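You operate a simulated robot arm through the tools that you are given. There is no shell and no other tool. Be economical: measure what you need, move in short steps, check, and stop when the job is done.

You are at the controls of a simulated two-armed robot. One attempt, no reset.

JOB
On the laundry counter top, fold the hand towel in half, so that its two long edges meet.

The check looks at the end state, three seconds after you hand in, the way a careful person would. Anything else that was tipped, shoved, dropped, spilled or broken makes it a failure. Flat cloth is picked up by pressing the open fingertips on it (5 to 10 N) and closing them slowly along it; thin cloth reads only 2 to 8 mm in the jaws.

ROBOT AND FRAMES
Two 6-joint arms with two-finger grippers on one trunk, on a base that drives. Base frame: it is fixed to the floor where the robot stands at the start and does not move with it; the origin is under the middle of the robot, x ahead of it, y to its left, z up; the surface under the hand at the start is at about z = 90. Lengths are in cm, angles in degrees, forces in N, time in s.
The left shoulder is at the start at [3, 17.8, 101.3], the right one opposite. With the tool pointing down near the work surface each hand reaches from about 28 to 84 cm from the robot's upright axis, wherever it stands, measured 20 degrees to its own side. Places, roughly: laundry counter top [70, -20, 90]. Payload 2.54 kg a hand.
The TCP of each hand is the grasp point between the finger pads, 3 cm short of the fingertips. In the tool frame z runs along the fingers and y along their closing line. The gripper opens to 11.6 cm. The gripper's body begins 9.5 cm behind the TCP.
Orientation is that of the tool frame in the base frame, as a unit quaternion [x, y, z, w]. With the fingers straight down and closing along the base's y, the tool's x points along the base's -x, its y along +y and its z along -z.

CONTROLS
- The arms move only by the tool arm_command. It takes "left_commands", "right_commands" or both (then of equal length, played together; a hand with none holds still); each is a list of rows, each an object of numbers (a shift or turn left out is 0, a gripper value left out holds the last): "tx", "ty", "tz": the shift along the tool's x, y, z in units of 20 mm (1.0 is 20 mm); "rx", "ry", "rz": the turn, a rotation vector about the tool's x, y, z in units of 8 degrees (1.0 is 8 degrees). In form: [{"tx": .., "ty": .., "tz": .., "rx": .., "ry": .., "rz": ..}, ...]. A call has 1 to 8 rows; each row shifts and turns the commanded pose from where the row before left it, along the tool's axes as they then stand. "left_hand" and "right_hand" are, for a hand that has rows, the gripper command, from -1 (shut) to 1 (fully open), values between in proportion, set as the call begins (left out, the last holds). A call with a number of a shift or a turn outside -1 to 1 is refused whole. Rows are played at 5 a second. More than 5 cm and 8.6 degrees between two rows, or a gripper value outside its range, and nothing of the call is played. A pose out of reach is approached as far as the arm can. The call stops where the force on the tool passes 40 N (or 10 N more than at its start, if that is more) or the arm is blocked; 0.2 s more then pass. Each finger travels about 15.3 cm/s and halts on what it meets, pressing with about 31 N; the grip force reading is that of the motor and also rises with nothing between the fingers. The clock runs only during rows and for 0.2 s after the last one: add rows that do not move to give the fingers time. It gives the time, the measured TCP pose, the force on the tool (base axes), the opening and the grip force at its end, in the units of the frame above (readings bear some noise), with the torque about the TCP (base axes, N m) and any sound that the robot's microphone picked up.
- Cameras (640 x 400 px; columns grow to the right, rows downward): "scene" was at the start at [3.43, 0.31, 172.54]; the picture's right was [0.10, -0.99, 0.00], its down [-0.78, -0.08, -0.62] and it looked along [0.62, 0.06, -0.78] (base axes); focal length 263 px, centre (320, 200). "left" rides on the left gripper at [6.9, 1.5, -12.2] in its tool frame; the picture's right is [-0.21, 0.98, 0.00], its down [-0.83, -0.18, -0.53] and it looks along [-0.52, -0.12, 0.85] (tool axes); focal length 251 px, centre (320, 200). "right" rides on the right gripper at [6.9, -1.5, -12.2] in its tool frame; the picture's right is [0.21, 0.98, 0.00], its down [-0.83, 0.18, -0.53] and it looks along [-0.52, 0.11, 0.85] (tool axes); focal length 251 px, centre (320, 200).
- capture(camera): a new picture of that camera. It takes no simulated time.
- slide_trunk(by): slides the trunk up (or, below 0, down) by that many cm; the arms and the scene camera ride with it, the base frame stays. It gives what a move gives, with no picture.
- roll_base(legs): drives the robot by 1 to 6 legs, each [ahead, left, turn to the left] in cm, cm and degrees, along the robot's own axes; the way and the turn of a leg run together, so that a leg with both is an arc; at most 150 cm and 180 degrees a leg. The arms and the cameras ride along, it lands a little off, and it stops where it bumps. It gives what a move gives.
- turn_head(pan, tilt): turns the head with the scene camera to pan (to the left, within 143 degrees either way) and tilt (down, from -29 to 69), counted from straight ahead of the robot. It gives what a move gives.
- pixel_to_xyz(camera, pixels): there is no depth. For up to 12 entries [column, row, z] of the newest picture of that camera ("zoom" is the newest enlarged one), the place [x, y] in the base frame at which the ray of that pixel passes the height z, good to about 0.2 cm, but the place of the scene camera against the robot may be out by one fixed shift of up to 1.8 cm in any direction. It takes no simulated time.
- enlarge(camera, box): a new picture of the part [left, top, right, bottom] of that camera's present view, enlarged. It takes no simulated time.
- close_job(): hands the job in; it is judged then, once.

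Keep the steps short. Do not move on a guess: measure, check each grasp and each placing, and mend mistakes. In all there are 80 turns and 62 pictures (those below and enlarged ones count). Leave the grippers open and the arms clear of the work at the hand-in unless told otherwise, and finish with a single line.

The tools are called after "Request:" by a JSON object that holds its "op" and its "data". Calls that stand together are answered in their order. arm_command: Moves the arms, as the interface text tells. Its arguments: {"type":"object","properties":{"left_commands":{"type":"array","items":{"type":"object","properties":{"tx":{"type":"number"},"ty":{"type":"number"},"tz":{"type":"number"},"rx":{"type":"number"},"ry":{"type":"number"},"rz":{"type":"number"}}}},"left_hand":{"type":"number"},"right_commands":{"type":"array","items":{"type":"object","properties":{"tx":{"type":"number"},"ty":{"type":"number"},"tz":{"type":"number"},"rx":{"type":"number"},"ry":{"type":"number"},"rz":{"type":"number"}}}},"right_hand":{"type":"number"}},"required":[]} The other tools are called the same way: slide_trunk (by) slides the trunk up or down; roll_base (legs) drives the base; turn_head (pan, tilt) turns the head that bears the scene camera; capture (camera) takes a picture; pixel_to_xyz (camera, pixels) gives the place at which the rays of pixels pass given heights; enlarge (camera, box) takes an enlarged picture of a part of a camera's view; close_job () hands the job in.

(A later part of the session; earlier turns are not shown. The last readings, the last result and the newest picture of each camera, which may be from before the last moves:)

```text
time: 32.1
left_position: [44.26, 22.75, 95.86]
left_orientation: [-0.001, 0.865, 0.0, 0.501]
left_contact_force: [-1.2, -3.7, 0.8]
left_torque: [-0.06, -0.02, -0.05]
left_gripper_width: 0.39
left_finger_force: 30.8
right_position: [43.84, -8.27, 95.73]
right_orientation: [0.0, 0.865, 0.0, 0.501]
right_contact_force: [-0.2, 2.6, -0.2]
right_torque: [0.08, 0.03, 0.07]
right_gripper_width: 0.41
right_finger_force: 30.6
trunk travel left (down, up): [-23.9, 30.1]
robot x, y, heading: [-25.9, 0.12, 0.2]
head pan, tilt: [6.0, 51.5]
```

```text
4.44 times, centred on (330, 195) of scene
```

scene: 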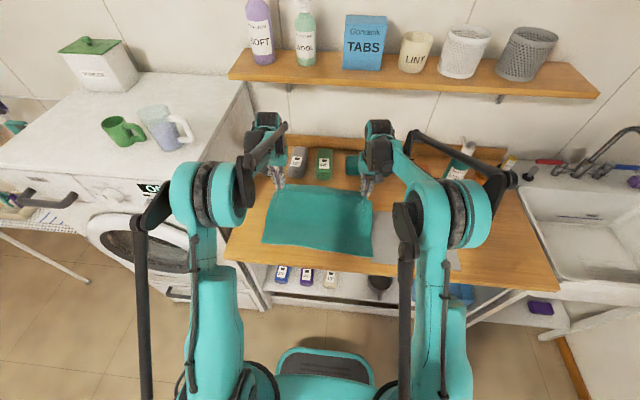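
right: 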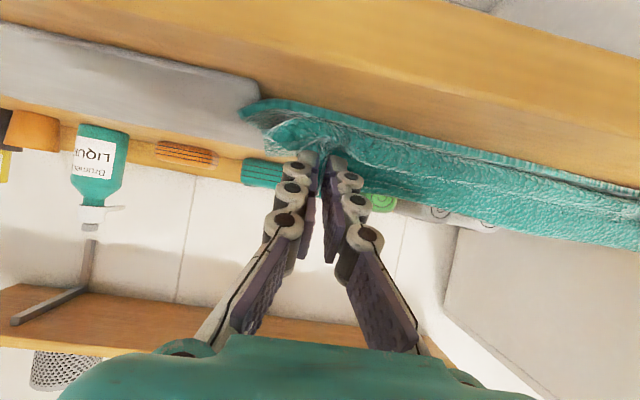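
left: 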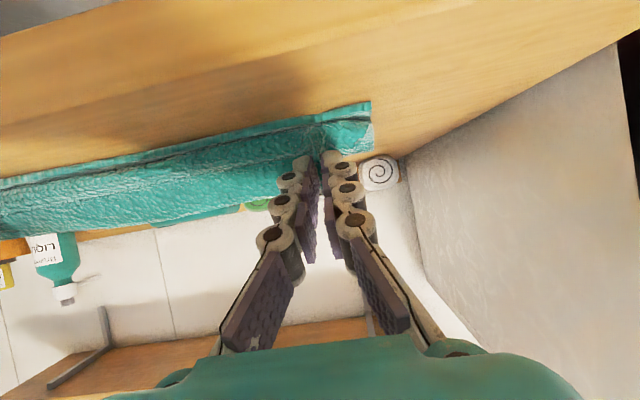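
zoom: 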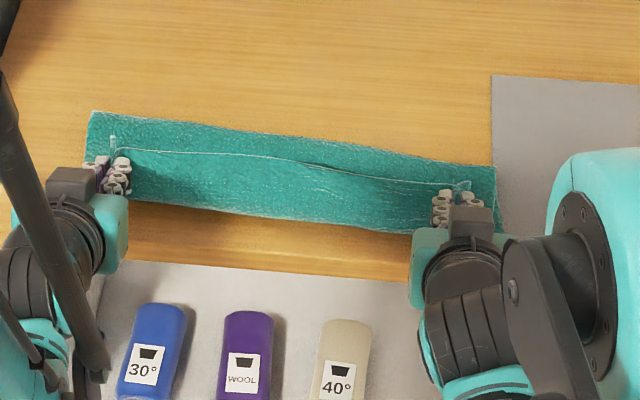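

Now the top edge (thin line at z≈96, x≈46.4) should be right above the near edge, and what shows below it is the bottom layer. I'll lower the trunk 2.3 cm and look.

Request:
{"op": "slide_trunk", "data": {"by": -2.3}}

Request:
{"op": "enlarge", "data": {"camera": "scene", "box": [270, 150, 390, 240]}}

```text
time: 32.8
left_position: [44.39, 22.71, 93.51]
left_orientation: [0.0, 0.865, -0.001, 0.501]
left_contact_force: [0.0, -3.2, 0.5]
left_torque: [-0.07, 0.02, -0.01]
left_gripper_width: 0.41
left_finger_force: 30.8
right_position: [43.81, -8.2, 93.33]
right_orientation: [-0.001, 0.865, 0.001, 0.501]
right_contact_force: [0.0, 2.8, 3.2]
right_torque: [0.15, -0.05, 0.04]
right_gripper_width: 0.41
right_finger_force: 31.1
trunk travel left (down, up): [-21.6, 32.4]
robot x, y, heading: [-26.12, -0.16, 0.1]
head pan, tilt: [6.0, 51.5]
```

```text
4.44 times, centred on (330, 195) of scene
```

zoom: 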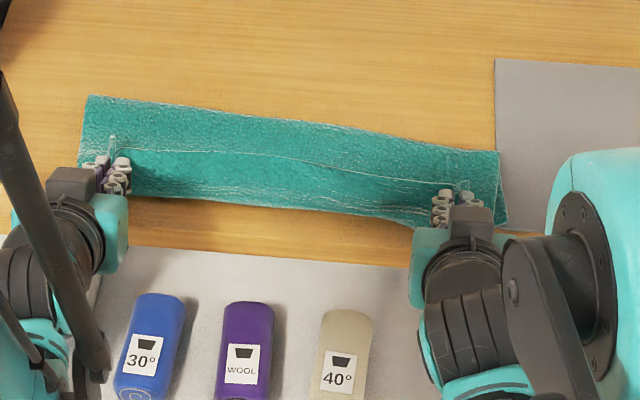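

I'll zoom into the middle to see which surface is which.

Request:
{"op": "enlarge", "data": {"camera": "scene", "box": [293, 165, 357, 205]}}

Request:
{"op": "pixel_to_xyz", "data": {"camera": "scene", "pixels": [[333, 184, 93], [333, 184, 90], [333, 195, 90], [333, 176, 91]]}}

Request:
{"op": "capture", "data": {"camera": "right"}}

```text
10.00 times, centred on (325, 185) of scene
```

zoom: 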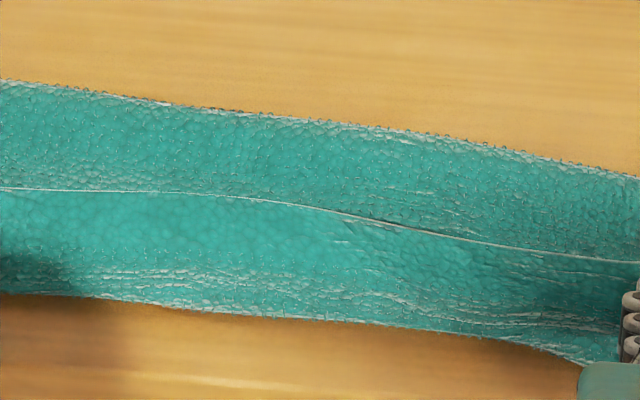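

```text
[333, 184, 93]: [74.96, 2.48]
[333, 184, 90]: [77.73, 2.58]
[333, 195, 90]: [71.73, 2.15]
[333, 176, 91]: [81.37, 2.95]
```

```text
30 pictures are left
```

right: 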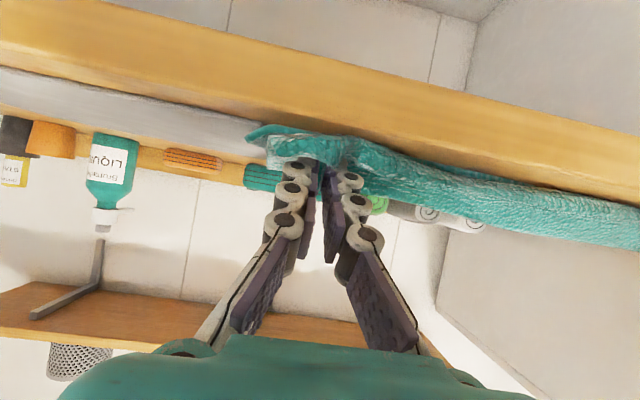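

Request:
{"op": "pixel_to_xyz", "data": {"camera": "zoom", "pixels": [[330, 210, 92], [330, 320, 91], [330, 320, 90], [330, 122, 91], [100, 192, 92], [100, 296, 91], [100, 93, 91], [560, 250, 92], [560, 350, 91], [560, 158, 91]]}}

Request:
{"op": "turn_head", "data": {"pan": 6, "tilt": 45}}

Request:
{"op": "capture", "data": {"camera": "scene"}}

```text
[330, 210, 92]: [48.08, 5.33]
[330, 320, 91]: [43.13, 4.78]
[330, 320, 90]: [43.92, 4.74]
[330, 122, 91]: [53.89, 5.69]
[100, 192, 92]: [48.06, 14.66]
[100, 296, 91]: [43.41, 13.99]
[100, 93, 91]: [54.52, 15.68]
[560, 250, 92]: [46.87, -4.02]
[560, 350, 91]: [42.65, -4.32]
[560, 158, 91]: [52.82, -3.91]
```

```text
time: 33.4
left_position: [44.32, 22.59, 93.56]
left_orientation: [-0.001, 0.866, 0.0, 0.501]
left_contact_force: [-0.3, -3.7, 1.5]
left_torque: [-0.06, 0.0, -0.01]
left_gripper_width: 0.4
left_finger_force: 31.9
right_position: [43.77, -8.25, 93.46]
right_orientation: [0.0, 0.866, 0.0, 0.501]
right_contact_force: [1.8, 3.8, 3.3]
right_torque: [0.1, -0.08, 0.09]
right_gripper_width: 0.44
right_finger_force: 31.3
trunk travel left (down, up): [-21.6, 32.4]
robot x, y, heading: [-25.84, 0.12, 0.0]
head pan, tilt: [6.0, 45.0]
```

```text
29 pictures are left
```

scene: 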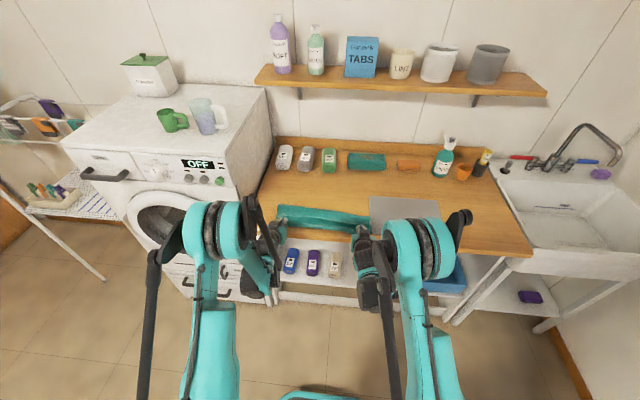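

The view shows a strip about 4 cm wide folded back on top, with the edge pointing up because the cloth went slack on the way down. I'll undo it: carry the edge back up and forward to about (58, 102.5), then redo the descent along a taut arc.

Request:
{"op": "arm_command", "data": {"right_commands": [{"tx": -0.925, "tz": 0.475}, {"tx": -0.925, "tz": 0.475}, {"tx": -0.925, "tz": 0.475}, {"tx": -0.925, "tz": 0.475}, {"tx": -0.925, "tz": 0.475}, {"tx": -0.925, "tz": 0.475}, {"tx": -0.925, "tz": 0.475}, {"tx": -0.925, "tz": 0.475}], "left_commands": [{"tx": -0.925, "tz": 0.475}, {"tx": -0.925, "tz": 0.475}, {"tx": -0.925, "tz": 0.475}, {"tx": -0.925, "tz": 0.475}, {"tx": -0.925, "tz": 0.475}, {"tx": -0.925, "tz": 0.475}, {"tx": -0.925, "tz": 0.475}, {"tx": -0.925, "tz": 0.475}]}}

Request:
{"op": "enlarge", "data": {"camera": "scene", "box": [250, 140, 410, 260]}}

```text
time: 35.2
left_position: [58.4, 22.69, 102.59]
left_orientation: [0.0, 0.866, 0.0, 0.501]
left_contact_force: [-0.2, -3.7, 1.4]
left_torque: [-0.07, 0.02, -0.05]
left_gripper_width: 0.42
left_finger_force: 31.0
right_position: [57.95, -8.22, 102.26]
right_orientation: [-0.001, 0.866, 0.001, 0.5]
right_contact_force: [0.9, 3.6, 0.1]
right_torque: [0.1, 0.02, 0.05]
right_gripper_width: 0.43
right_finger_force: 32.2
trunk travel left (down, up): [-21.6, 32.4]
robot x, y, heading: [-25.83, 0.16, 0.2]
head pan, tilt: [6.0, 45.0]
```

```text
3.33 times, centred on (330, 200) of scene
```

zoom: 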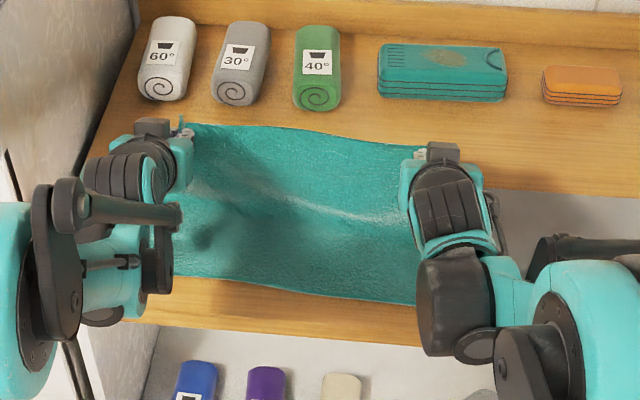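

The towel is open again and the near edge is visible. I'll check where that edge sits.

Request:
{"op": "pixel_to_xyz", "data": {"camera": "zoom", "pixels": [[178, 276, 90], [280, 289, 90], [408, 304, 90], [130, 317, 90]]}}

Request:
{"op": "roll_base", "data": {"legs": [[-5, 0, 0]]}}

```text
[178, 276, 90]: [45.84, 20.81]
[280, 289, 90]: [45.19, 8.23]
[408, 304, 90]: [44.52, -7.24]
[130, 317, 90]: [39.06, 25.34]
```

```text
time: 36.1
left_position: [53.21, 22.8, 102.76]
left_orientation: [0.0, 0.865, -0.001, 0.502]
left_contact_force: [-0.8, -3.2, 1.1]
left_torque: [-0.04, 0.01, -0.02]
left_gripper_width: 0.4
left_finger_force: 31.4
right_position: [52.67, -8.26, 102.6]
right_orientation: [0.0, 0.865, 0.0, 0.501]
right_contact_force: [0.4, 3.4, -0.2]
right_torque: [0.11, 0.01, 0.06]
right_gripper_width: 0.41
right_finger_force: 31.0
trunk travel left (down, up): [-21.6, 32.4]
robot x, y, heading: [-30.75, 0.08, -0.0]
head pan, tilt: [6.0, 45.0]
```

The near edge is essentially where it was, at about x 46–47. With the arms further out, I'll try more tilt, adding 24° in place.

Request:
{"op": "arm_command", "data": {"right_commands": [{"ry": -1}, {"ry": -1}, {"ry": -1}, {}], "left_commands": [{"ry": -1}, {"ry": -1}, {"ry": -1}, {}]}}

Request:
{"op": "enlarge", "data": {"camera": "scene", "box": [250, 130, 410, 250]}}

```text
time: 37.1
left_position: [53.18, 22.72, 102.69]
left_orientation: [0.0, 0.742, 0.0, 0.67]
left_contact_force: [-0.7, -3.5, 0.0]
left_torque: [-0.03, 0.02, -0.04]
left_gripper_width: 0.41
left_finger_force: 31.4
right_position: [52.69, -8.28, 102.55]
right_orientation: [-0.001, 0.742, 0.001, 0.67]
right_contact_force: [-0.1, 2.7, -0.6]
right_torque: [0.05, 0.0, 0.04]
right_gripper_width: 0.4
right_finger_force: 30.8
trunk travel left (down, up): [-21.6, 32.4]
robot x, y, heading: [-30.49, 0.27, -0.2]
head pan, tilt: [6.0, 45.0]
```

```text
3.33 times, centred on (330, 190) of scene
```

zoom: 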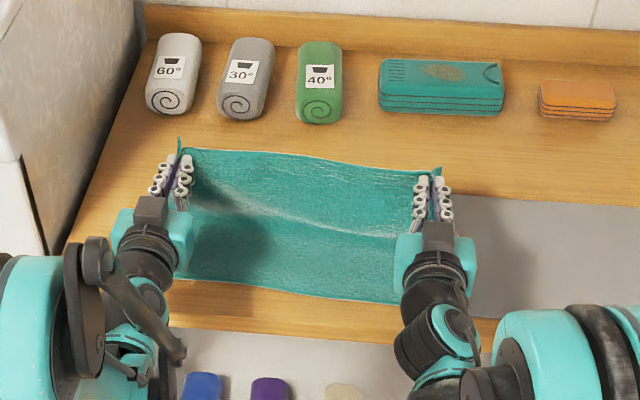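

The 84° tilt works here. I'll add 8° so the fingers are level and the held edge stands straight up, then descend along the taut arc.

Request:
{"op": "arm_command", "data": {"right_commands": [{"ry": -1}, {"tx": 0.48, "tz": -0.42}, {"tx": 0.48, "tz": -0.42}, {"tx": 0.48, "tz": -0.42}, {"tx": 0.52, "tz": -0.42}, {"tx": 0.52, "tz": -0.42}, {"tx": 0.52, "tz": -0.42}, {}], "left_commands": [{"ry": -1}, {"tx": 0.48, "tz": -0.42}, {"tx": 0.48, "tz": -0.42}, {"tx": 0.48, "tz": -0.42}, {"tx": 0.52, "tz": -0.42}, {"tx": 0.52, "tz": -0.42}, {"tx": 0.52, "tz": -0.42}, {}]}}

Request:
{"op": "enlarge", "data": {"camera": "scene", "box": [260, 140, 400, 245]}}

```text
time: 39.0
left_position: [48.05, 22.41, 96.86]
left_orientation: [0.005, 0.721, -0.005, 0.693]
left_contact_force: [-0.2, -1.0, 1.1]
left_torque: [-0.02, 0.03, 0.02]
left_gripper_width: 0.4
left_finger_force: 31.2
left hand out of reach, approached as far as the arm can: row 1
right_position: [47.9, -8.29, 96.24]
right_orientation: [0.0, 0.694, 0.0, 0.72]
right_contact_force: [0.1, 1.1, -0.5]
right_torque: [0.01, 0.02, 0.03]
right_gripper_width: 0.42
right_finger_force: 30.9
trunk travel left (down, up): [-21.6, 32.4]
robot x, y, heading: [-30.81, 0.08, 0.2]
head pan, tilt: [6.0, 45.0]
```

```text
3.81 times, centred on (330, 192) of scene
```

zoom: 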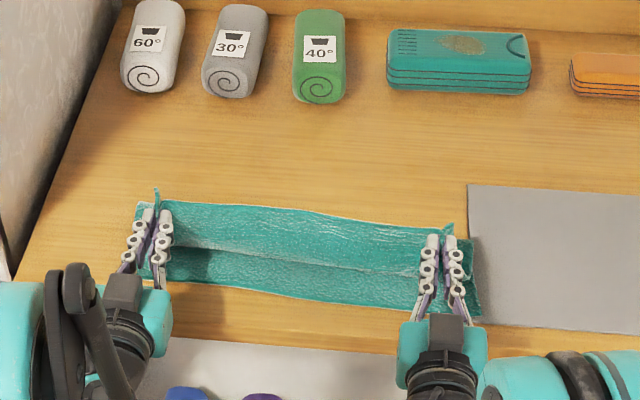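

Now I'll check which line is the edge by measuring it at the held height.

Request:
{"op": "pixel_to_xyz", "data": {"camera": "zoom", "pixels": [[300, 256, 97], [300, 256, 94], [300, 212, 97], [300, 212, 91], [300, 295, 90], [157, 192, 98], [447, 228, 98]]}}

Request:
{"op": "enlarge", "data": {"camera": "scene", "box": [290, 180, 370, 230]}}

Request:
{"op": "capture", "data": {"camera": "left"}}

```text
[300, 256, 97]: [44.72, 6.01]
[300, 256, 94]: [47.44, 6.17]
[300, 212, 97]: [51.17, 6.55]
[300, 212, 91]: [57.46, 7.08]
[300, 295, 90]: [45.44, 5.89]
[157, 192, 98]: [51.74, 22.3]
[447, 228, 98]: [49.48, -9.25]
```

```text
8.00 times, centred on (330, 205) of scene
```

zoom: 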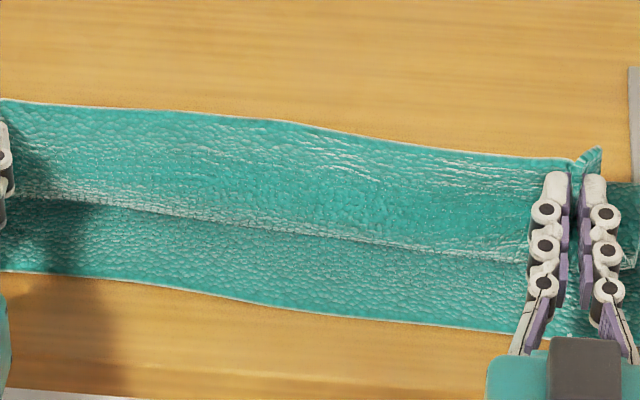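

```text
24 pictures are left
```

left: 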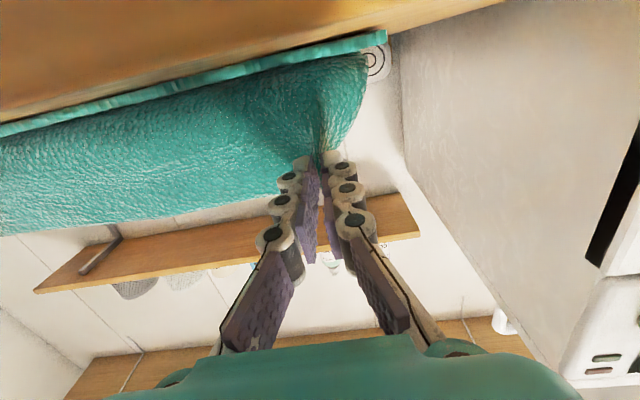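

Now it's clear. The top line is the free edge, held at z≈97.5. The sheet hangs down from it to x≈52 and lies flat from there to the fold, as it should. I'll keep laying it down with the hands drawing back as they sink.

Request:
{"op": "arm_command", "data": {"right_commands": [{"tx": 0.34, "tz": -0.275}, {"tx": 0.34, "tz": -0.275}, {"tx": 0.34, "tz": -0.275}, {"tx": 0.34, "tz": -0.275}, {}], "left_commands": [{"tx": 0.41, "tz": -0.23}, {"tx": 0.41, "tz": -0.23}, {"tx": 0.41, "tz": -0.23}, {"tx": 0.41, "tz": -0.23}, {}]}}

Request:
{"op": "enlarge", "data": {"camera": "scene", "box": [270, 165, 390, 240]}}

```text
time: 40.1
left_position: [47.95, 22.67, 94.32]
left_orientation: [0.005, 0.721, -0.006, 0.693]
left_contact_force: [-0.9, -0.8, 0.0]
left_torque: [-0.01, 0.01, 0.01]
left_gripper_width: 0.36
left_finger_force: 31.0
left hand out of reach, approached as far as the arm can: row 2, 3, 4
right_position: [47.84, -7.89, 93.99]
right_orientation: [-0.001, 0.694, 0.001, 0.72]
right_contact_force: [-0.1, 1.3, -0.5]
right_torque: [0.02, 0.02, -0.02]
right_gripper_width: 0.42
right_finger_force: 30.9
right hand out of reach, approached as far as the arm can: row 2, 3, 4
trunk travel left (down, up): [-21.6, 32.4]
robot x, y, heading: [-30.68, -0.11, 0.1]
head pan, tilt: [6.0, 45.0]
```

```text
5.33 times, centred on (330, 202) of scene
```

zoom: 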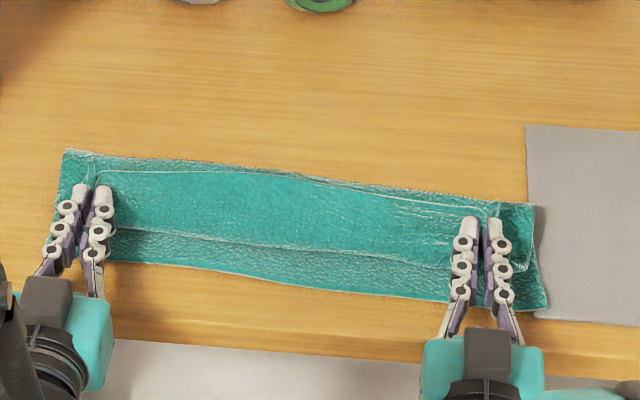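

The wrist limit stops the x travel again, so I'll use the base: roll back 2.5 cm.

Request:
{"op": "roll_base", "data": {"legs": [[-2.5, 0, 0]]}}

Request:
{"op": "enlarge", "data": {"camera": "scene", "box": [270, 155, 390, 230]}}

```text
time: 41.0
left_position: [45.11, 22.52, 94.51]
left_orientation: [0.004, 0.721, -0.005, 0.693]
left_contact_force: [-1.3, -0.3, 1.1]
left_torque: [-0.02, 0.08, 0.06]
left_gripper_width: 0.38
left_finger_force: 31.0
right_position: [45.22, -7.98, 94.06]
right_orientation: [0.0, 0.694, 0.001, 0.72]
right_contact_force: [-1.1, 1.1, 1.2]
right_torque: [0.06, 0.07, 0.03]
right_gripper_width: 0.42
right_finger_force: 30.7
trunk travel left (down, up): [-21.6, 32.4]
robot x, y, heading: [-33.54, 0.09, 0.1]
head pan, tilt: [6.0, 45.0]
```

```text
5.33 times, centred on (330, 192) of scene
```

zoom: 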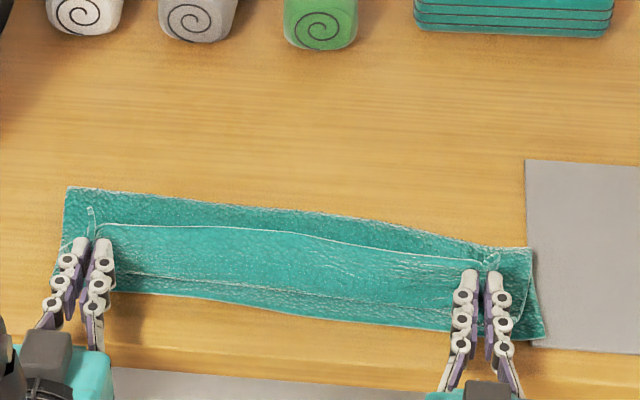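

The standing flap is clear now. I'll measure the edge line, the flap base, the near edge and the far fold.

Request:
{"op": "pixel_to_xyz", "data": {"camera": "zoom", "pixels": [[130, 226, 95.5], [300, 233, 95], [440, 255, 95], [130, 276, 91], [300, 291, 91], [440, 311, 91], [130, 293, 90.2], [300, 309, 90.2], [440, 324, 90.2], [130, 192, 91], [300, 210, 91], [440, 233, 91]]}}

```text
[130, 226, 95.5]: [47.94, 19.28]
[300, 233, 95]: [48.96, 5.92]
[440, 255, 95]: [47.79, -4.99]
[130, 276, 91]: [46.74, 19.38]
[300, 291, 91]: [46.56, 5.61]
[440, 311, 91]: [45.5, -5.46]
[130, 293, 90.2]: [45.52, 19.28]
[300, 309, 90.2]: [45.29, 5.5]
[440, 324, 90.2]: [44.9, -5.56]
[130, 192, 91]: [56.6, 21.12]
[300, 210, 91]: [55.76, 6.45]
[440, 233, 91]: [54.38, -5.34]
```

Measured: far fold x≈56, near edge 45.3, and the flap is 4.4 cm tall. The last pull dragged the fold about 2 cm too near. I'll lift and peel back to (55, 102.5), then lay it down again following x = near edge + remaining height so nothing gets dragged.

Request:
{"op": "arm_command", "data": {"right_commands": [{"tx": -0.5, "tz": 0.625}, {"tx": -0.5, "tz": 0.625}, {"tx": -0.5, "tz": 0.625}, {"tx": -0.5, "tz": 0.625}, {"tx": -0.5, "tz": 0.625}, {"tx": -0.5, "tz": 0.625}, {"tx": -0.5, "tz": 0.625}, {"tx": -0.5, "tz": 0.625}], "left_commands": [{"tx": -0.5, "tz": 0.625}, {"tx": -0.5, "tz": 0.625}, {"tx": -0.5, "tz": 0.625}, {"tx": -0.5, "tz": 0.625}, {"tx": -0.5, "tz": 0.625}, {"tx": -0.5, "tz": 0.625}, {"tx": -0.5, "tz": 0.625}, {"tx": -0.5, "tz": 0.625}]}}

Request:
{"op": "roll_base", "data": {"legs": [[-1.5, 0, 0]]}}

Request:
{"op": "enlarge", "data": {"camera": "scene", "box": [260, 130, 400, 230]}}

```text
time: 42.8
left_position: [55.76, 22.49, 101.88]
left_orientation: [0.004, 0.722, -0.005, 0.692]
left_contact_force: [-0.4, -0.3, -0.1]
left_torque: [-0.04, 0.0, 0.03]
left_gripper_width: 0.39
left_finger_force: 31.2
right_position: [55.02, -7.91, 102.34]
right_orientation: [-0.001, 0.695, 0.001, 0.719]
right_contact_force: [-0.8, 0.8, 0.4]
right_torque: [0.03, 0.04, 0.0]
right_gripper_width: 0.41
right_finger_force: 31.4
trunk travel left (down, up): [-21.6, 32.4]
robot x, y, heading: [-32.88, 0.27, -0.0]
head pan, tilt: [6.0, 45.0]
```

```text
time: 43.5
left_position: [54.19, 22.51, 102.02]
left_orientation: [0.005, 0.721, -0.006, 0.693]
left_contact_force: [-0.7, 0.4, 1.4]
left_torque: [-0.02, 0.03, 0.05]
left_gripper_width: 0.41
left_finger_force: 30.8
right_position: [53.44, -7.89, 102.24]
right_orientation: [0.0, 0.694, 0.0, 0.72]
right_contact_force: [0.5, 0.7, 0.6]
right_torque: [0.04, 0.03, 0.0]
right_gripper_width: 0.45
right_finger_force: 31.0
trunk travel left (down, up): [-21.6, 32.4]
robot x, y, heading: [-34.39, -0.12, -0.0]
head pan, tilt: [6.0, 45.0]
```

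```text
4.00 times, centred on (330, 180) of scene
```

zoom: 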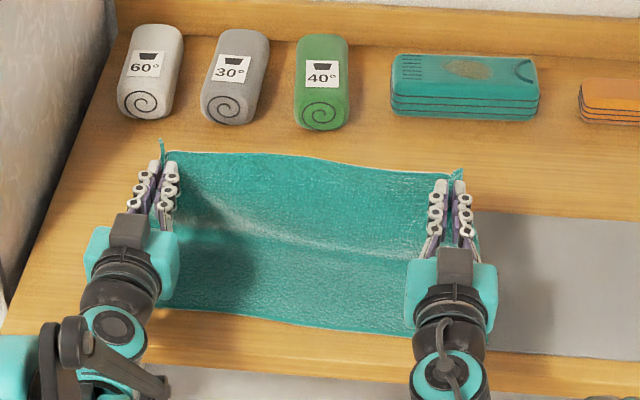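

Request:
{"op": "pixel_to_xyz", "data": {"camera": "zoom", "pixels": [[210, 227, 91], [300, 246, 91], [400, 256, 91], [180, 306, 90], [300, 322, 90], [400, 333, 90], [180, 153, 103], [300, 158, 103], [430, 171, 103]]}}

```text
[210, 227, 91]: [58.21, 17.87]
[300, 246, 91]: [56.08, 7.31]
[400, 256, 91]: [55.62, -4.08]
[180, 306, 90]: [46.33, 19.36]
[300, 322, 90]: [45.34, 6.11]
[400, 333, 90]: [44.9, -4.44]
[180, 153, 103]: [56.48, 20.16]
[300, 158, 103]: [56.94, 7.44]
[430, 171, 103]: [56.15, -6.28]
```

To set the fold at the middle, I'll first bring the edge forward 2.5 cm so the sheet hangs vertically over the fold line. Then I'll descend at 45°.

Request:
{"op": "arm_command", "data": {"right_commands": [{"tx": -0.2, "tz": 0.65}, {"tx": -0.2, "tz": 0.65}, {}, {"tx": 0.7, "tz": -0.73}, {"tx": 0.7, "tz": -0.73}, {"tx": 0.7, "tz": -0.73}, {"tx": 0.7, "tz": -0.73}, {}], "left_commands": [{"tx": -0.2, "tz": 0.65}, {"tx": -0.2, "tz": 0.65}, {}, {"tx": 0.7, "tz": -0.73}, {"tx": 0.7, "tz": -0.73}, {"tx": 0.7, "tz": -0.73}, {"tx": 0.7, "tz": -0.73}, {}]}}

Request:
{"op": "enlarge", "data": {"camera": "scene", "box": [260, 130, 400, 230]}}

```text
time: 45.3
left_position: [50.77, 22.53, 97.27]
left_orientation: [0.005, 0.721, -0.006, 0.693]
left_contact_force: [-0.1, -1.1, -0.5]
left_torque: [-0.02, 0.04, 0.06]
left_gripper_width: 0.4
left_finger_force: 31.0
right_position: [50.48, -7.95, 97.36]
right_orientation: [0.0, 0.695, 0.0, 0.719]
right_contact_force: [0.2, 0.1, 0.2]
right_torque: [0.05, 0.0, 0.0]
right_gripper_width: 0.4
right_finger_force: 31.1
trunk travel left (down, up): [-21.6, 32.4]
robot x, y, heading: [-34.73, -0.26, -0.0]
head pan, tilt: [6.0, 45.0]
```

```text
4.00 times, centred on (330, 180) of scene
```

zoom: 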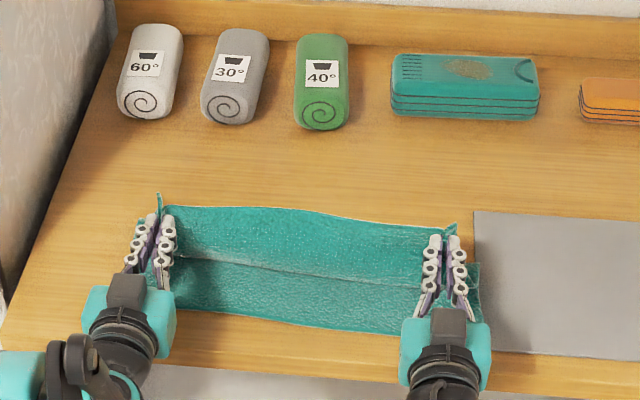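

Good. I'll continue down the same 45° line to z≈94.

Request:
{"op": "arm_command", "data": {"right_commands": [{"tx": 0.55, "tz": -0.58}, {"tx": 0.55, "tz": -0.58}, {"tx": 0.55, "tz": -0.58}, {}], "left_commands": [{"tx": 0.55, "tz": -0.56}, {"tx": 0.55, "tz": -0.56}, {"tx": 0.55, "tz": -0.56}, {}]}}

Request:
{"op": "enlarge", "data": {"camera": "scene", "box": [270, 155, 390, 230]}}

```text
time: 46.3
left_position: [47.26, 22.55, 94.1]
left_orientation: [0.005, 0.721, -0.006, 0.693]
left_contact_force: [-0.5, -0.4, 0.6]
left_torque: [-0.03, 0.0, 0.07]
left_gripper_width: 0.4
left_finger_force: 30.4
right_position: [47.21, -7.86, 93.94]
right_orientation: [0.0, 0.695, 0.0, 0.719]
right_contact_force: [-0.6, 1.5, 0.4]
right_torque: [0.05, 0.01, 0.01]
right_gripper_width: 0.41
right_finger_force: 31.1
trunk travel left (down, up): [-21.6, 32.4]
robot x, y, heading: [-34.66, 0.17, -0.0]
head pan, tilt: [6.0, 45.0]
```

```text
5.33 times, centred on (330, 192) of scene
```

zoom: 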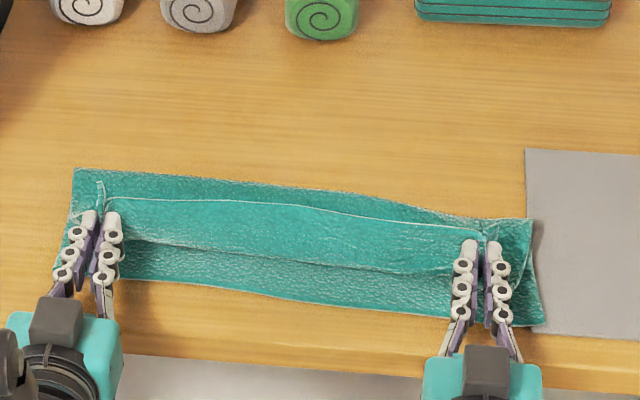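

Request:
{"op": "pixel_to_xyz", "data": {"camera": "zoom", "pixels": [[130, 200, 95], [300, 206, 95], [440, 228, 95], [140, 242, 91], [300, 265, 91], [440, 273, 91], [140, 280, 90.2], [300, 298, 90.2], [440, 312, 90.2], [130, 175, 91], [300, 192, 91], [440, 214, 91]]}}

```text
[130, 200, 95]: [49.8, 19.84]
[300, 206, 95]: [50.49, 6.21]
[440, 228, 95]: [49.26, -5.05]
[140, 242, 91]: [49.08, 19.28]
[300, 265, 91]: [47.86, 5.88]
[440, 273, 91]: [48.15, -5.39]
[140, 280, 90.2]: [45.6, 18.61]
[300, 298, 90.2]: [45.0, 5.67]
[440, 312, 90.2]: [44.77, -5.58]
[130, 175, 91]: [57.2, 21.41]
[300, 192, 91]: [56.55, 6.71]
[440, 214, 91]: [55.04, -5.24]
```

The flap base is at x≈48.3 and the flap is about 4.4 cm, so it would unfold to about 44, close to the near edge at 45. I'll lower the trunk 1.4 cm and roll forward 0.8 cm.

Request:
{"op": "slide_trunk", "data": {"by": -1.4}}

Request:
{"op": "roll_base", "data": {"legs": [[0.8, 0, 0]]}}

Request:
{"op": "enlarge", "data": {"camera": "scene", "box": [270, 155, 390, 230]}}

```text
time: 47.0
left_position: [47.21, 22.61, 92.6]
left_orientation: [0.005, 0.721, -0.006, 0.693]
left_contact_force: [-0.4, 0.2, 0.7]
left_torque: [-0.03, 0.05, 0.04]
left_gripper_width: 0.38
left_finger_force: 31.1
right_position: [47.09, -7.83, 92.43]
right_orientation: [0.0, 0.694, 0.0, 0.72]
right_contact_force: [-0.5, 1.3, 1.9]
right_torque: [0.08, 0.0, 0.02]
right_gripper_width: 0.4
right_finger_force: 30.6
trunk travel left (down, up): [-20.2, 33.8]
robot x, y, heading: [-34.28, -0.09, -0.0]
head pan, tilt: [6.0, 45.0]
```

```text
time: 47.7
left_position: [48.16, 22.54, 92.61]
left_orientation: [0.005, 0.721, -0.006, 0.693]
left_contact_force: [-0.9, -0.2, 0.5]
left_torque: [-0.03, 0.0, 0.05]
left_gripper_width: 0.36
left_finger_force: 30.9
right_position: [47.92, -7.82, 92.44]
right_orientation: [0.001, 0.695, -0.001, 0.719]
right_contact_force: [-0.5, -0.6, 2.5]
right_torque: [0.03, -0.07, 0.0]
right_gripper_width: 0.43
right_finger_force: 31.1
trunk travel left (down, up): [-20.2, 33.8]
robot x, y, heading: [-33.82, 0.46, 0.0]
head pan, tilt: [6.0, 45.0]
```

```text
5.33 times, centred on (330, 192) of scene
```

zoom: 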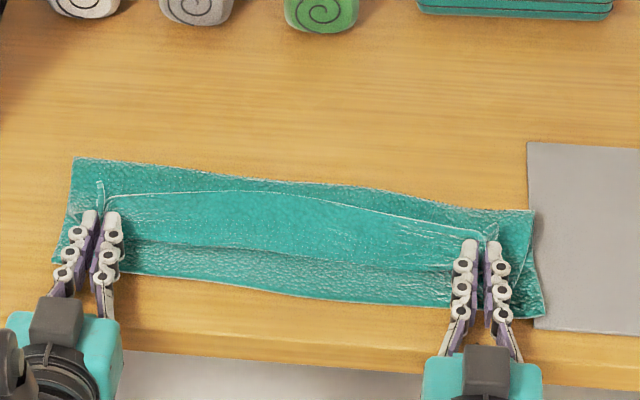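

The pinch holds the edge pointing up, so the strip keeps leaning away from the robot. I need the fingers to point slightly upward so the edge leans toward the robot, and a lower trunk should allow that. I'll raise the hands with the arms, then lower the trunk.

Request:
{"op": "arm_command", "data": {"right_commands": [{"tx": -0.75, "tz": 0.5}, {"tx": -0.75, "tz": 0.5}, {"tx": -0.75, "tz": 0.5}, {"tx": -0.75, "tz": 0.5}, {"tx": -0.75, "tz": 0.5}, {"tx": -0.75, "tz": 0.5}, {"tx": -0.75, "tz": 0.5}, {"tx": -0.75, "tz": 0.5}], "left_commands": [{"tx": -0.75, "tz": 0.5}, {"tx": -0.75, "tz": 0.5}, {"tx": -0.75, "tz": 0.5}, {"tx": -0.75, "tz": 0.5}, {"tx": -0.75, "tz": 0.5}, {"tx": -0.75, "tz": 0.5}, {"tx": -0.75, "tz": 0.5}, {"tx": -0.75, "tz": 0.5}]}}

Request:
{"op": "slide_trunk", "data": {"by": -8}}

Request:
{"op": "arm_command", "data": {"right_commands": [{"tx": -0.9}, {"tx": -0.9}, {"tx": -0.9}, {"tx": -0.9}, {}], "left_commands": [{"tx": -0.9}, {"tx": -0.9}, {"tx": -0.9}, {"tx": -0.9}, {}]}}

```text
time: 49.5
left_position: [56.6, 22.44, 104.29]
left_orientation: [0.005, 0.721, -0.005, 0.693]
left_contact_force: [-1.5, -0.3, 0.3]
left_torque: [-0.01, 0.02, 0.05]
left_gripper_width: 0.39
left_finger_force: 31.3
right_position: [55.49, -7.98, 104.76]
right_orientation: [0.0, 0.695, 0.0, 0.719]
right_contact_force: [0.5, -0.2, -0.4]
right_torque: [0.0, 0.03, 0.05]
right_gripper_width: 0.43
right_finger_force: 31.1
trunk travel left (down, up): [-20.2, 33.8]
robot x, y, heading: [-34.02, 0.05, 0.2]
head pan, tilt: [6.0, 45.0]
```

```text
time: 50.2
left_position: [56.42, 22.39, 99.31]
left_orientation: [0.005, 0.72, -0.006, 0.694]
left_contact_force: [0.2, 0.3, 0.0]
left_torque: [-0.04, 0.01, 0.07]
left_gripper_width: 0.41
left_finger_force: 30.9
right_position: [55.5, -7.8, 100.14]
right_orientation: [-0.002, 0.693, -0.001, 0.721]
right_contact_force: [-4.0, 1.9, 13.7]
right_torque: [0.05, 2.39, -0.31]
right_gripper_width: 0.42
right_finger_force: 30.7
trunk travel left (down, up): [-15.1, 38.9]
robot x, y, heading: [-34.19, -0.0, -0.1]
head pan, tilt: [6.0, 45.0]
stopped: the force on the tool passed its limit at 95 N (the readings are from after the stop); the commanded pose is now the measured one
```

```text
time: 51.5
left_position: [56.84, 22.28, 106.5]
left_orientation: [0.006, 0.721, -0.007, 0.693]
left_contact_force: [0.3, 0.0, -0.6]
left_torque: [-0.02, 0.0, 0.03]
left_gripper_width: 0.4
left_finger_force: 31.0
right_position: [55.35, -7.75, 107.1]
right_orientation: [-0.001, 0.694, -0.001, 0.72]
right_contact_force: [-0.1, 0.1, 0.3]
right_torque: [0.04, 0.01, -0.02]
right_gripper_width: 0.45
right_finger_force: 32.2
trunk travel left (down, up): [-15.1, 38.9]
robot x, y, heading: [-33.85, 0.27, 0.3]
head pan, tilt: [6.0, 45.0]
```

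The right hand's camera housing touched the counter's front edge when lowering that far forward, and the move stopped safely. I'll look at the state before going on.

Request:
{"op": "capture", "data": {"camera": "scene"}}

```text
17 pictures are left
```

scene: 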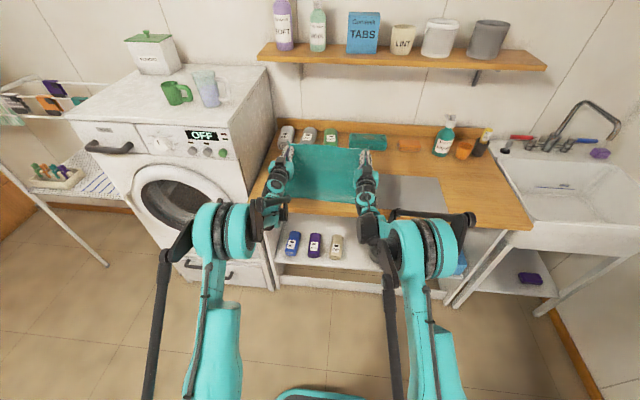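

Nothing was disturbed. I'll go back down, coming in high first so the camera clears the counter edge, to about (50.7, 97.7).

Request:
{"op": "arm_command", "data": {"right_commands": [{"tx": 0.64, "tz": -0.44}, {"tx": 0.64, "tz": -0.44}, {"tx": 0.64, "tz": -0.44}, {"tx": 0.64, "tz": -0.44}, {"tx": 0.717, "tz": -0.233}, {"tx": 0.717, "tz": -0.233}, {"tx": 0.717, "tz": -0.233}, {}], "left_commands": [{"tx": 0.56, "tz": -0.56}, {"tx": 0.56, "tz": -0.56}, {"tx": 0.56, "tz": -0.56}, {"tx": 0.56, "tz": -0.56}, {"tx": 0.717, "tz": -0.233}, {"tx": 0.717, "tz": -0.233}, {"tx": 0.717, "tz": -0.233}, {}]}}

```text
time: 53.2
left_position: [50.58, 22.45, 97.92]
left_orientation: [0.005, 0.721, -0.006, 0.693]
left_contact_force: [-0.2, -0.1, 0.4]
left_torque: [0.0, 0.03, 0.05]
left_gripper_width: 0.38
left_finger_force: 30.9
right_position: [50.74, -7.84, 97.56]
right_orientation: [0.0, 0.694, -0.002, 0.72]
right_contact_force: [-0.3, -0.7, 0.8]
right_torque: [0.02, 0.0, 0.01]
right_gripper_width: 0.41
right_finger_force: 31.2
trunk travel left (down, up): [-15.1, 38.9]
robot x, y, heading: [-33.85, -0.07, 0.2]
head pan, tilt: [6.0, 45.0]
```

Clean so far. I'll continue down to (48.2, 94.2), then turn the fingers slightly upward, to about 100°.

Request:
{"op": "arm_command", "data": {"right_commands": [{"tx": 0.57, "tz": -0.45}, {"tx": 0.57, "tz": -0.45}, {"tx": 0.57, "tz": -0.45}, {"ry": -0.5}, {"ry": -0.5}, {}], "left_commands": [{"tx": 0.6, "tz": -0.38}, {"tx": 0.6, "tz": -0.38}, {"tx": 0.6, "tz": -0.38}, {"ry": -0.75}, {"ry": -0.75}, {}]}}

Request:
{"op": "enlarge", "data": {"camera": "scene", "box": [270, 135, 390, 210]}}

```text
time: 54.6
left_position: [48.34, 22.0, 94.35]
left_orientation: [0.012, 0.672, -0.013, 0.74]
left_contact_force: [0.5, 0.0, -0.2]
left_torque: [-0.01, -0.01, 0.05]
left_gripper_width: 0.4
left_finger_force: 30.6
left hand out of reach, approached as far as the arm can: row 5
right_position: [48.14, -7.92, 94.12]
right_orientation: [-0.001, 0.642, -0.002, 0.767]
right_contact_force: [-0.8, -0.1, 0.3]
right_torque: [0.01, 0.0, -0.03]
right_gripper_width: 0.38
right_finger_force: 30.5
trunk travel left (down, up): [-15.1, 38.9]
robot x, y, heading: [-33.7, 0.23, 0.1]
head pan, tilt: [6.0, 45.0]
```

```text
5.33 times, centred on (330, 172) of scene
```

zoom: 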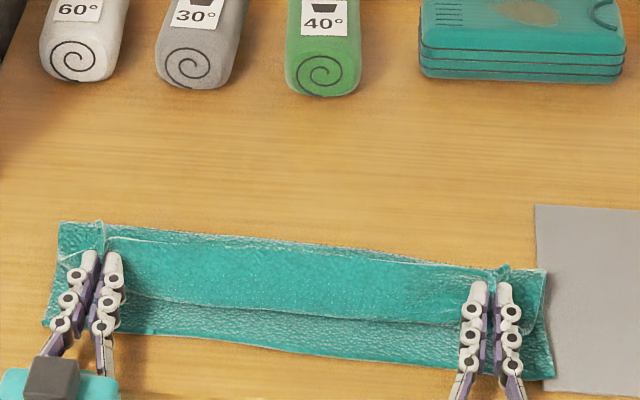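

Request:
{"op": "pixel_to_xyz", "data": {"camera": "zoom", "pixels": [[150, 241, 95.3], [300, 247, 95.3], [440, 268, 95.3], [150, 303, 91], [300, 315, 91], [440, 325, 91], [150, 332, 90.2], [300, 350, 90.2], [440, 368, 90.2], [60, 224, 91], [240, 235, 91]]}}

```text
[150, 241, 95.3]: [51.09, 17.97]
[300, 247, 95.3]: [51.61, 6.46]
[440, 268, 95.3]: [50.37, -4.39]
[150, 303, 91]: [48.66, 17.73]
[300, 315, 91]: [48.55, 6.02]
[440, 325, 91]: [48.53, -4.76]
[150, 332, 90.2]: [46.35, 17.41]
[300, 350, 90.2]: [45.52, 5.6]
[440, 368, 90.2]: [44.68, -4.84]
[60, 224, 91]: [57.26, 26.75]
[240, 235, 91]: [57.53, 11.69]
```

The flap is 5 cm with its base at 48.6. The hands can't push it over while pinching, so I'll release gently here, back straight away, and then flip the strip with the fingertips.

Request:
{"op": "arm_command", "data": {"right_commands": [{}, {}, {}], "left_commands": [{}, {}, {}], "right_hand": -0.3, "left_hand": -0.3}}

Request:
{"op": "roll_base", "data": {"legs": [[-10, 0, 0]]}}

Request:
{"op": "enlarge", "data": {"camera": "scene", "box": [265, 120, 395, 200]}}

```text
time: 55.5
left_position: [48.33, 22.06, 94.39]
left_orientation: [0.012, 0.672, -0.013, 0.74]
left_contact_force: [0.1, -1.7, 0.0]
left_torque: [0.01, 0.03, 0.02]
left_gripper_width: 4.03
left_finger_force: 0.0
right_position: [48.15, -7.86, 94.15]
right_orientation: [-0.002, 0.642, -0.001, 0.767]
right_contact_force: [-0.5, 0.2, -0.7]
right_torque: [0.03, 0.01, 0.0]
right_gripper_width: 4.07
right_finger_force: 0.0
trunk travel left (down, up): [-15.1, 38.9]
robot x, y, heading: [-34.35, 0.04, 0.0]
head pan, tilt: [6.0, 45.0]
```

```text
time: 56.6
left_position: [38.16, 21.88, 94.39]
left_orientation: [0.012, 0.672, -0.014, 0.74]
left_contact_force: [-0.7, -0.4, 0.2]
left_torque: [0.0, 0.06, 0.02]
left_gripper_width: 4.07
left_finger_force: 0.1
right_position: [37.95, -7.89, 94.13]
right_orientation: [-0.001, 0.641, -0.002, 0.767]
right_contact_force: [-0.1, 0.8, 0.9]
right_torque: [0.0, 0.04, -0.01]
right_gripper_width: 4.06
right_finger_force: 0.1
trunk travel left (down, up): [-15.1, 38.9]
robot x, y, heading: [-44.02, -0.02, -0.1]
head pan, tilt: [6.0, 45.0]
```

```text
4.92 times, centred on (330, 160) of scene
```

zoom: 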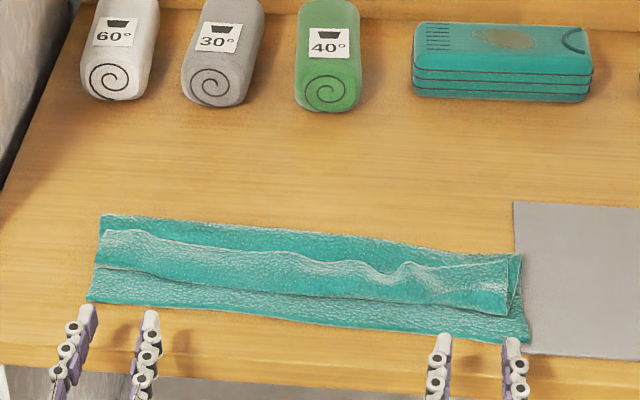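

The strip lies folded back as a clean lip. I'll measure the lip's edge and crease, the near edge and the far fold.

Request:
{"op": "pixel_to_xyz", "data": {"camera": "zoom", "pixels": [[110, 232, 91.5], [250, 250, 91.8], [380, 278, 91.8], [505, 262, 91.5], [100, 265, 91], [250, 288, 91], [400, 306, 91], [500, 315, 91], [90, 301, 90.2], [300, 322, 90.2], [528, 341, 90.2], [300, 235, 91]]}}

```text
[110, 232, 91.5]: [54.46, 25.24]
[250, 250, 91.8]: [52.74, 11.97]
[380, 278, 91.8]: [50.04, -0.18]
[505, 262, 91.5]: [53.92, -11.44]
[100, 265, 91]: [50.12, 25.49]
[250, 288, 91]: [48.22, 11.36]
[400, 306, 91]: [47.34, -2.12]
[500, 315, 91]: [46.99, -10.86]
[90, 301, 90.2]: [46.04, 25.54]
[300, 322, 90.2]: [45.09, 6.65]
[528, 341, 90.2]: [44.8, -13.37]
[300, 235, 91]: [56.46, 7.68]
```

I'll raise the hands well clear with the trunk, then turn both hands back to pointing straight down.

Request:
{"op": "slide_trunk", "data": {"by": 14}}

Request:
{"op": "arm_command", "data": {"right_commands": [{"ry": 1}, {"ry": 1}, {"ry": 1}, {"ry": 1}, {"ry": 1}, {"ry": 1}, {"ry": 1}, {"ry": 1}], "left_commands": [{"ry": 1}, {"ry": 1}, {"ry": 1}, {"ry": 1}, {"ry": 1}, {"ry": 1}, {"ry": 1}, {"ry": 1}]}}

```text
time: 58.3
left_position: [38.3, 21.88, 108.31]
left_orientation: [0.013, 0.672, -0.015, 0.741]
left_contact_force: [-0.6, -0.5, -0.4]
left_torque: [-0.03, -0.04, 0.0]
left_gripper_width: 4.06
left_finger_force: 0.1
right_position: [38.14, -7.94, 108.05]
right_orientation: [-0.001, 0.642, -0.002, 0.766]
right_contact_force: [-0.6, -0.2, -0.7]
right_torque: [0.0, 0.01, -0.02]
right_gripper_width: 4.05
right_finger_force: 0.1
trunk travel left (down, up): [-29.1, 24.9]
robot x, y, heading: [-44.25, 0.23, -0.2]
head pan, tilt: [6.0, 45.0]
```

```text
time: 60.1
left_position: [38.45, 21.53, 108.27]
left_orientation: [0.028, 0.943, -0.009, 0.33]
left_contact_force: [-0.9, -0.3, 0.0]
left_torque: [0.0, -0.01, -0.01]
left_gripper_width: 4.05
left_finger_force: 0.0
left hand out of reach, approached as far as the arm can: row 1, 2
right_position: [38.09, -7.98, 107.98]
right_orientation: [0.0, 0.951, -0.002, 0.308]
right_contact_force: [0.4, -0.6, -0.2]
right_torque: [-0.02, 0.02, -0.02]
right_gripper_width: 4.04
right_finger_force: 0.0
trunk travel left (down, up): [-29.1, 24.9]
robot x, y, heading: [-43.7, -0.16, -0.0]
head pan, tilt: [6.0, 45.0]
```

Both hands are at about 37°. I'll roll forward 26 cm with the hands at z 108, above everything on the counter and short of the rolls.

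Request:
{"op": "roll_base", "data": {"legs": [[13, 0, 0], [13, 0, 0]]}}

Request:
{"op": "arm_command", "data": {"right_commands": [{"ry": 1, "tx": 0.3, "tz": -0.2}, {"ry": 1, "tx": 0.3, "tz": -0.2}, {"ry": 1, "tx": 0.3, "tz": -0.15}, {"ry": 1, "tx": 0.3, "tz": -0.1}, {"ry": 1, "tx": 0.4, "tz": 0}, {"ry": 1, "tx": 0.4}, {"ry": 1, "tx": 0.4}, {"ry": 0.5}], "left_commands": [{"ry": 1, "tx": 0.3, "tz": -0.2}, {"ry": 1, "tx": 0.3, "tz": -0.2}, {"ry": 1, "tx": 0.3, "tz": -0.15}, {"ry": 1, "tx": 0.3, "tz": -0.1}, {"ry": 1, "tx": 0.4, "tz": 0}, {"ry": 1, "tx": 0.4}, {"ry": 1, "tx": 0.4}, {"ry": 0.8}], "right_hand": 0, "left_hand": 0}}

Request:
{"op": "capture", "data": {"camera": "right"}}

```text
time: 62.2
left_position: [64.32, 21.55, 108.44]
left_orientation: [0.027, 0.943, -0.01, 0.331]
left_contact_force: [-0.6, 0.5, -0.7]
left_torque: [-0.02, 0.01, -0.01]
left_gripper_width: 4.06
left_finger_force: 0.0
right_position: [63.89, -8.01, 108.06]
right_orientation: [0.0, 0.951, -0.002, 0.309]
right_contact_force: [0.3, 0.9, -0.5]
right_torque: [-0.01, 0.03, -0.02]
right_gripper_width: 4.06
right_finger_force: 0.0
trunk travel left (down, up): [-29.1, 24.9]
robot x, y, heading: [-18.11, -0.25, -0.0]
head pan, tilt: [6.0, 45.0]
```

```text
time: 64.0
left_position: [52.39, 21.65, 107.6]
left_orientation: [0.029, 0.978, 0.006, -0.208]
left_contact_force: [0.5, 0.5, -0.5]
left_torque: [-0.02, 0.12, 0.03]
left_gripper_width: 5.81
left_finger_force: 0.1
left hand out of reach, approached as far as the arm can: row 6, 7
right_position: [55.9, -8.43, 107.63]
right_orientation: [0.001, 0.99, -0.001, -0.139]
right_contact_force: [0.9, -0.3, -0.9]
right_torque: [0.01, 0.12, 0.02]
right_gripper_width: 5.8
right_finger_force: 0.1
right hand out of reach, approached as far as the arm can: row 5, 6, 7, 8
trunk travel left (down, up): [-29.1, 24.9]
robot x, y, heading: [-18.12, -0.39, -0.1]
head pan, tilt: [6.0, 45.0]
```

```text
14 pictures are left
```

right: 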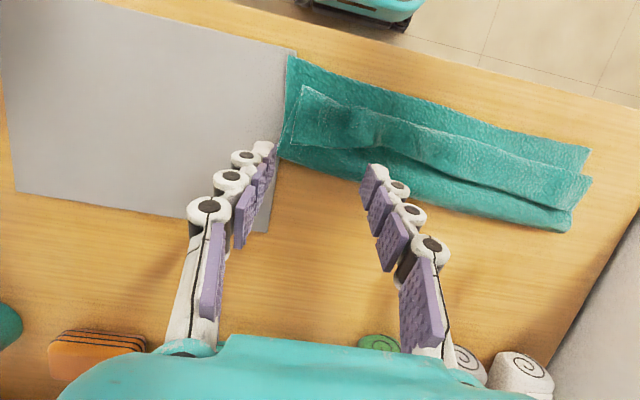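

This gives an excellent, accurate view. I'll measure near edge, lip crease, lip edge and far fold from the right hand camera.

Request:
{"op": "pixel_to_xyz", "data": {"camera": "right", "pixels": [[288, 56, 90.2], [430, 105, 90.2], [588, 150, 90.2], [303, 87, 91], [430, 127, 91], [591, 179, 91], [292, 143, 91.5], [375, 142, 92], [480, 181, 91.5], [577, 208, 91.5], [281, 158, 90.8], [567, 231, 90.8]]}}

```text
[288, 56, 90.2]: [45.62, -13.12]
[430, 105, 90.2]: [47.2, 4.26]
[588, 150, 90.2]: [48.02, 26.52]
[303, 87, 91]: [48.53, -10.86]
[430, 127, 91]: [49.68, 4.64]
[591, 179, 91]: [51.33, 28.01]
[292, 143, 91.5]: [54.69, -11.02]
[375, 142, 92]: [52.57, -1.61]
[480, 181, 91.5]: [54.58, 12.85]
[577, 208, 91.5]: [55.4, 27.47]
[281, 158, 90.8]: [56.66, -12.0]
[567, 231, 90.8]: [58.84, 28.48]
```

The lip edge lies at x≈54.7 (right) to 55.4 (left), its crease is at 48.5–51, and the near edge is at 45.6–48. I'll set the open fingers just behind the lip edge, low and nearly vertical, so I can sweep it toward the robot.

Request:
{"op": "arm_command", "data": {"right_commands": [{"ry": -0.5, "ty": 0.2}, {"ry": -0.5, "ty": 0.2}, {"tx": -0.25, "tz": 0.94}, {"tx": -0.25, "tz": 0.94}, {"tx": -0.25, "tz": 0.94}, {"tx": -0.25, "tz": 0.94}, {"tx": -0.25, "tz": 0.94}, {"tx": -0.25, "tz": 0.94}], "left_commands": [{"ry": -1, "ty": 0.35}, {"ry": -1, "ty": 0.35}, {"tx": -0.572, "tz": 0.895}, {"tx": -0.572, "tz": 0.895}, {"tx": -0.572, "tz": 0.895}, {"tx": -0.572, "tz": 0.895}, {"tx": -0.572, "tz": 0.895}, {"tx": -0.572, "tz": 0.895}], "right_hand": 0.38, "left_hand": 0.38}}

Request:
{"op": "capture", "data": {"camera": "right"}}

Request:
{"op": "capture", "data": {"camera": "left"}}

```text
time: 65.8
left_position: [57.68, 22.64, 96.15]
left_orientation: [0.03, 0.997, 0.001, -0.067]
left_contact_force: [-0.3, -0.3, 0.4]
left_torque: [0.06, -0.02, 0.03]
left_gripper_width: 7.98
left_finger_force: 0.1
right_position: [56.94, -7.56, 96.23]
right_orientation: [0.001, 0.998, -0.002, -0.069]
right_contact_force: [0.9, 0.2, -0.2]
right_torque: [-0.04, 0.05, 0.0]
right_gripper_width: 8.0
right_finger_force: 0.1
trunk travel left (down, up): [-29.1, 24.9]
robot x, y, heading: [-17.85, 0.02, 0.5]
head pan, tilt: [6.0, 45.0]
```

```text
13 pictures are left
```

right: 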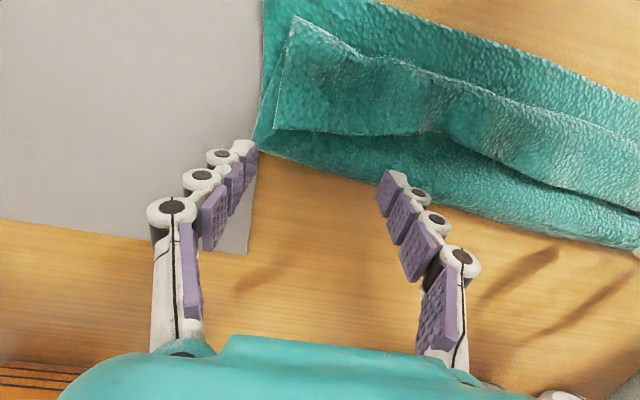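

```text
12 pictures are left
```

left: 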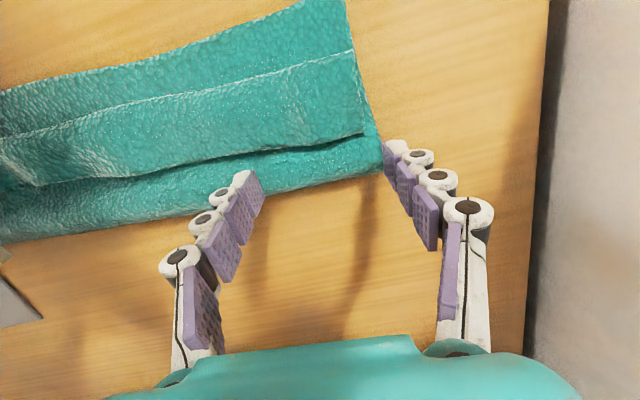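

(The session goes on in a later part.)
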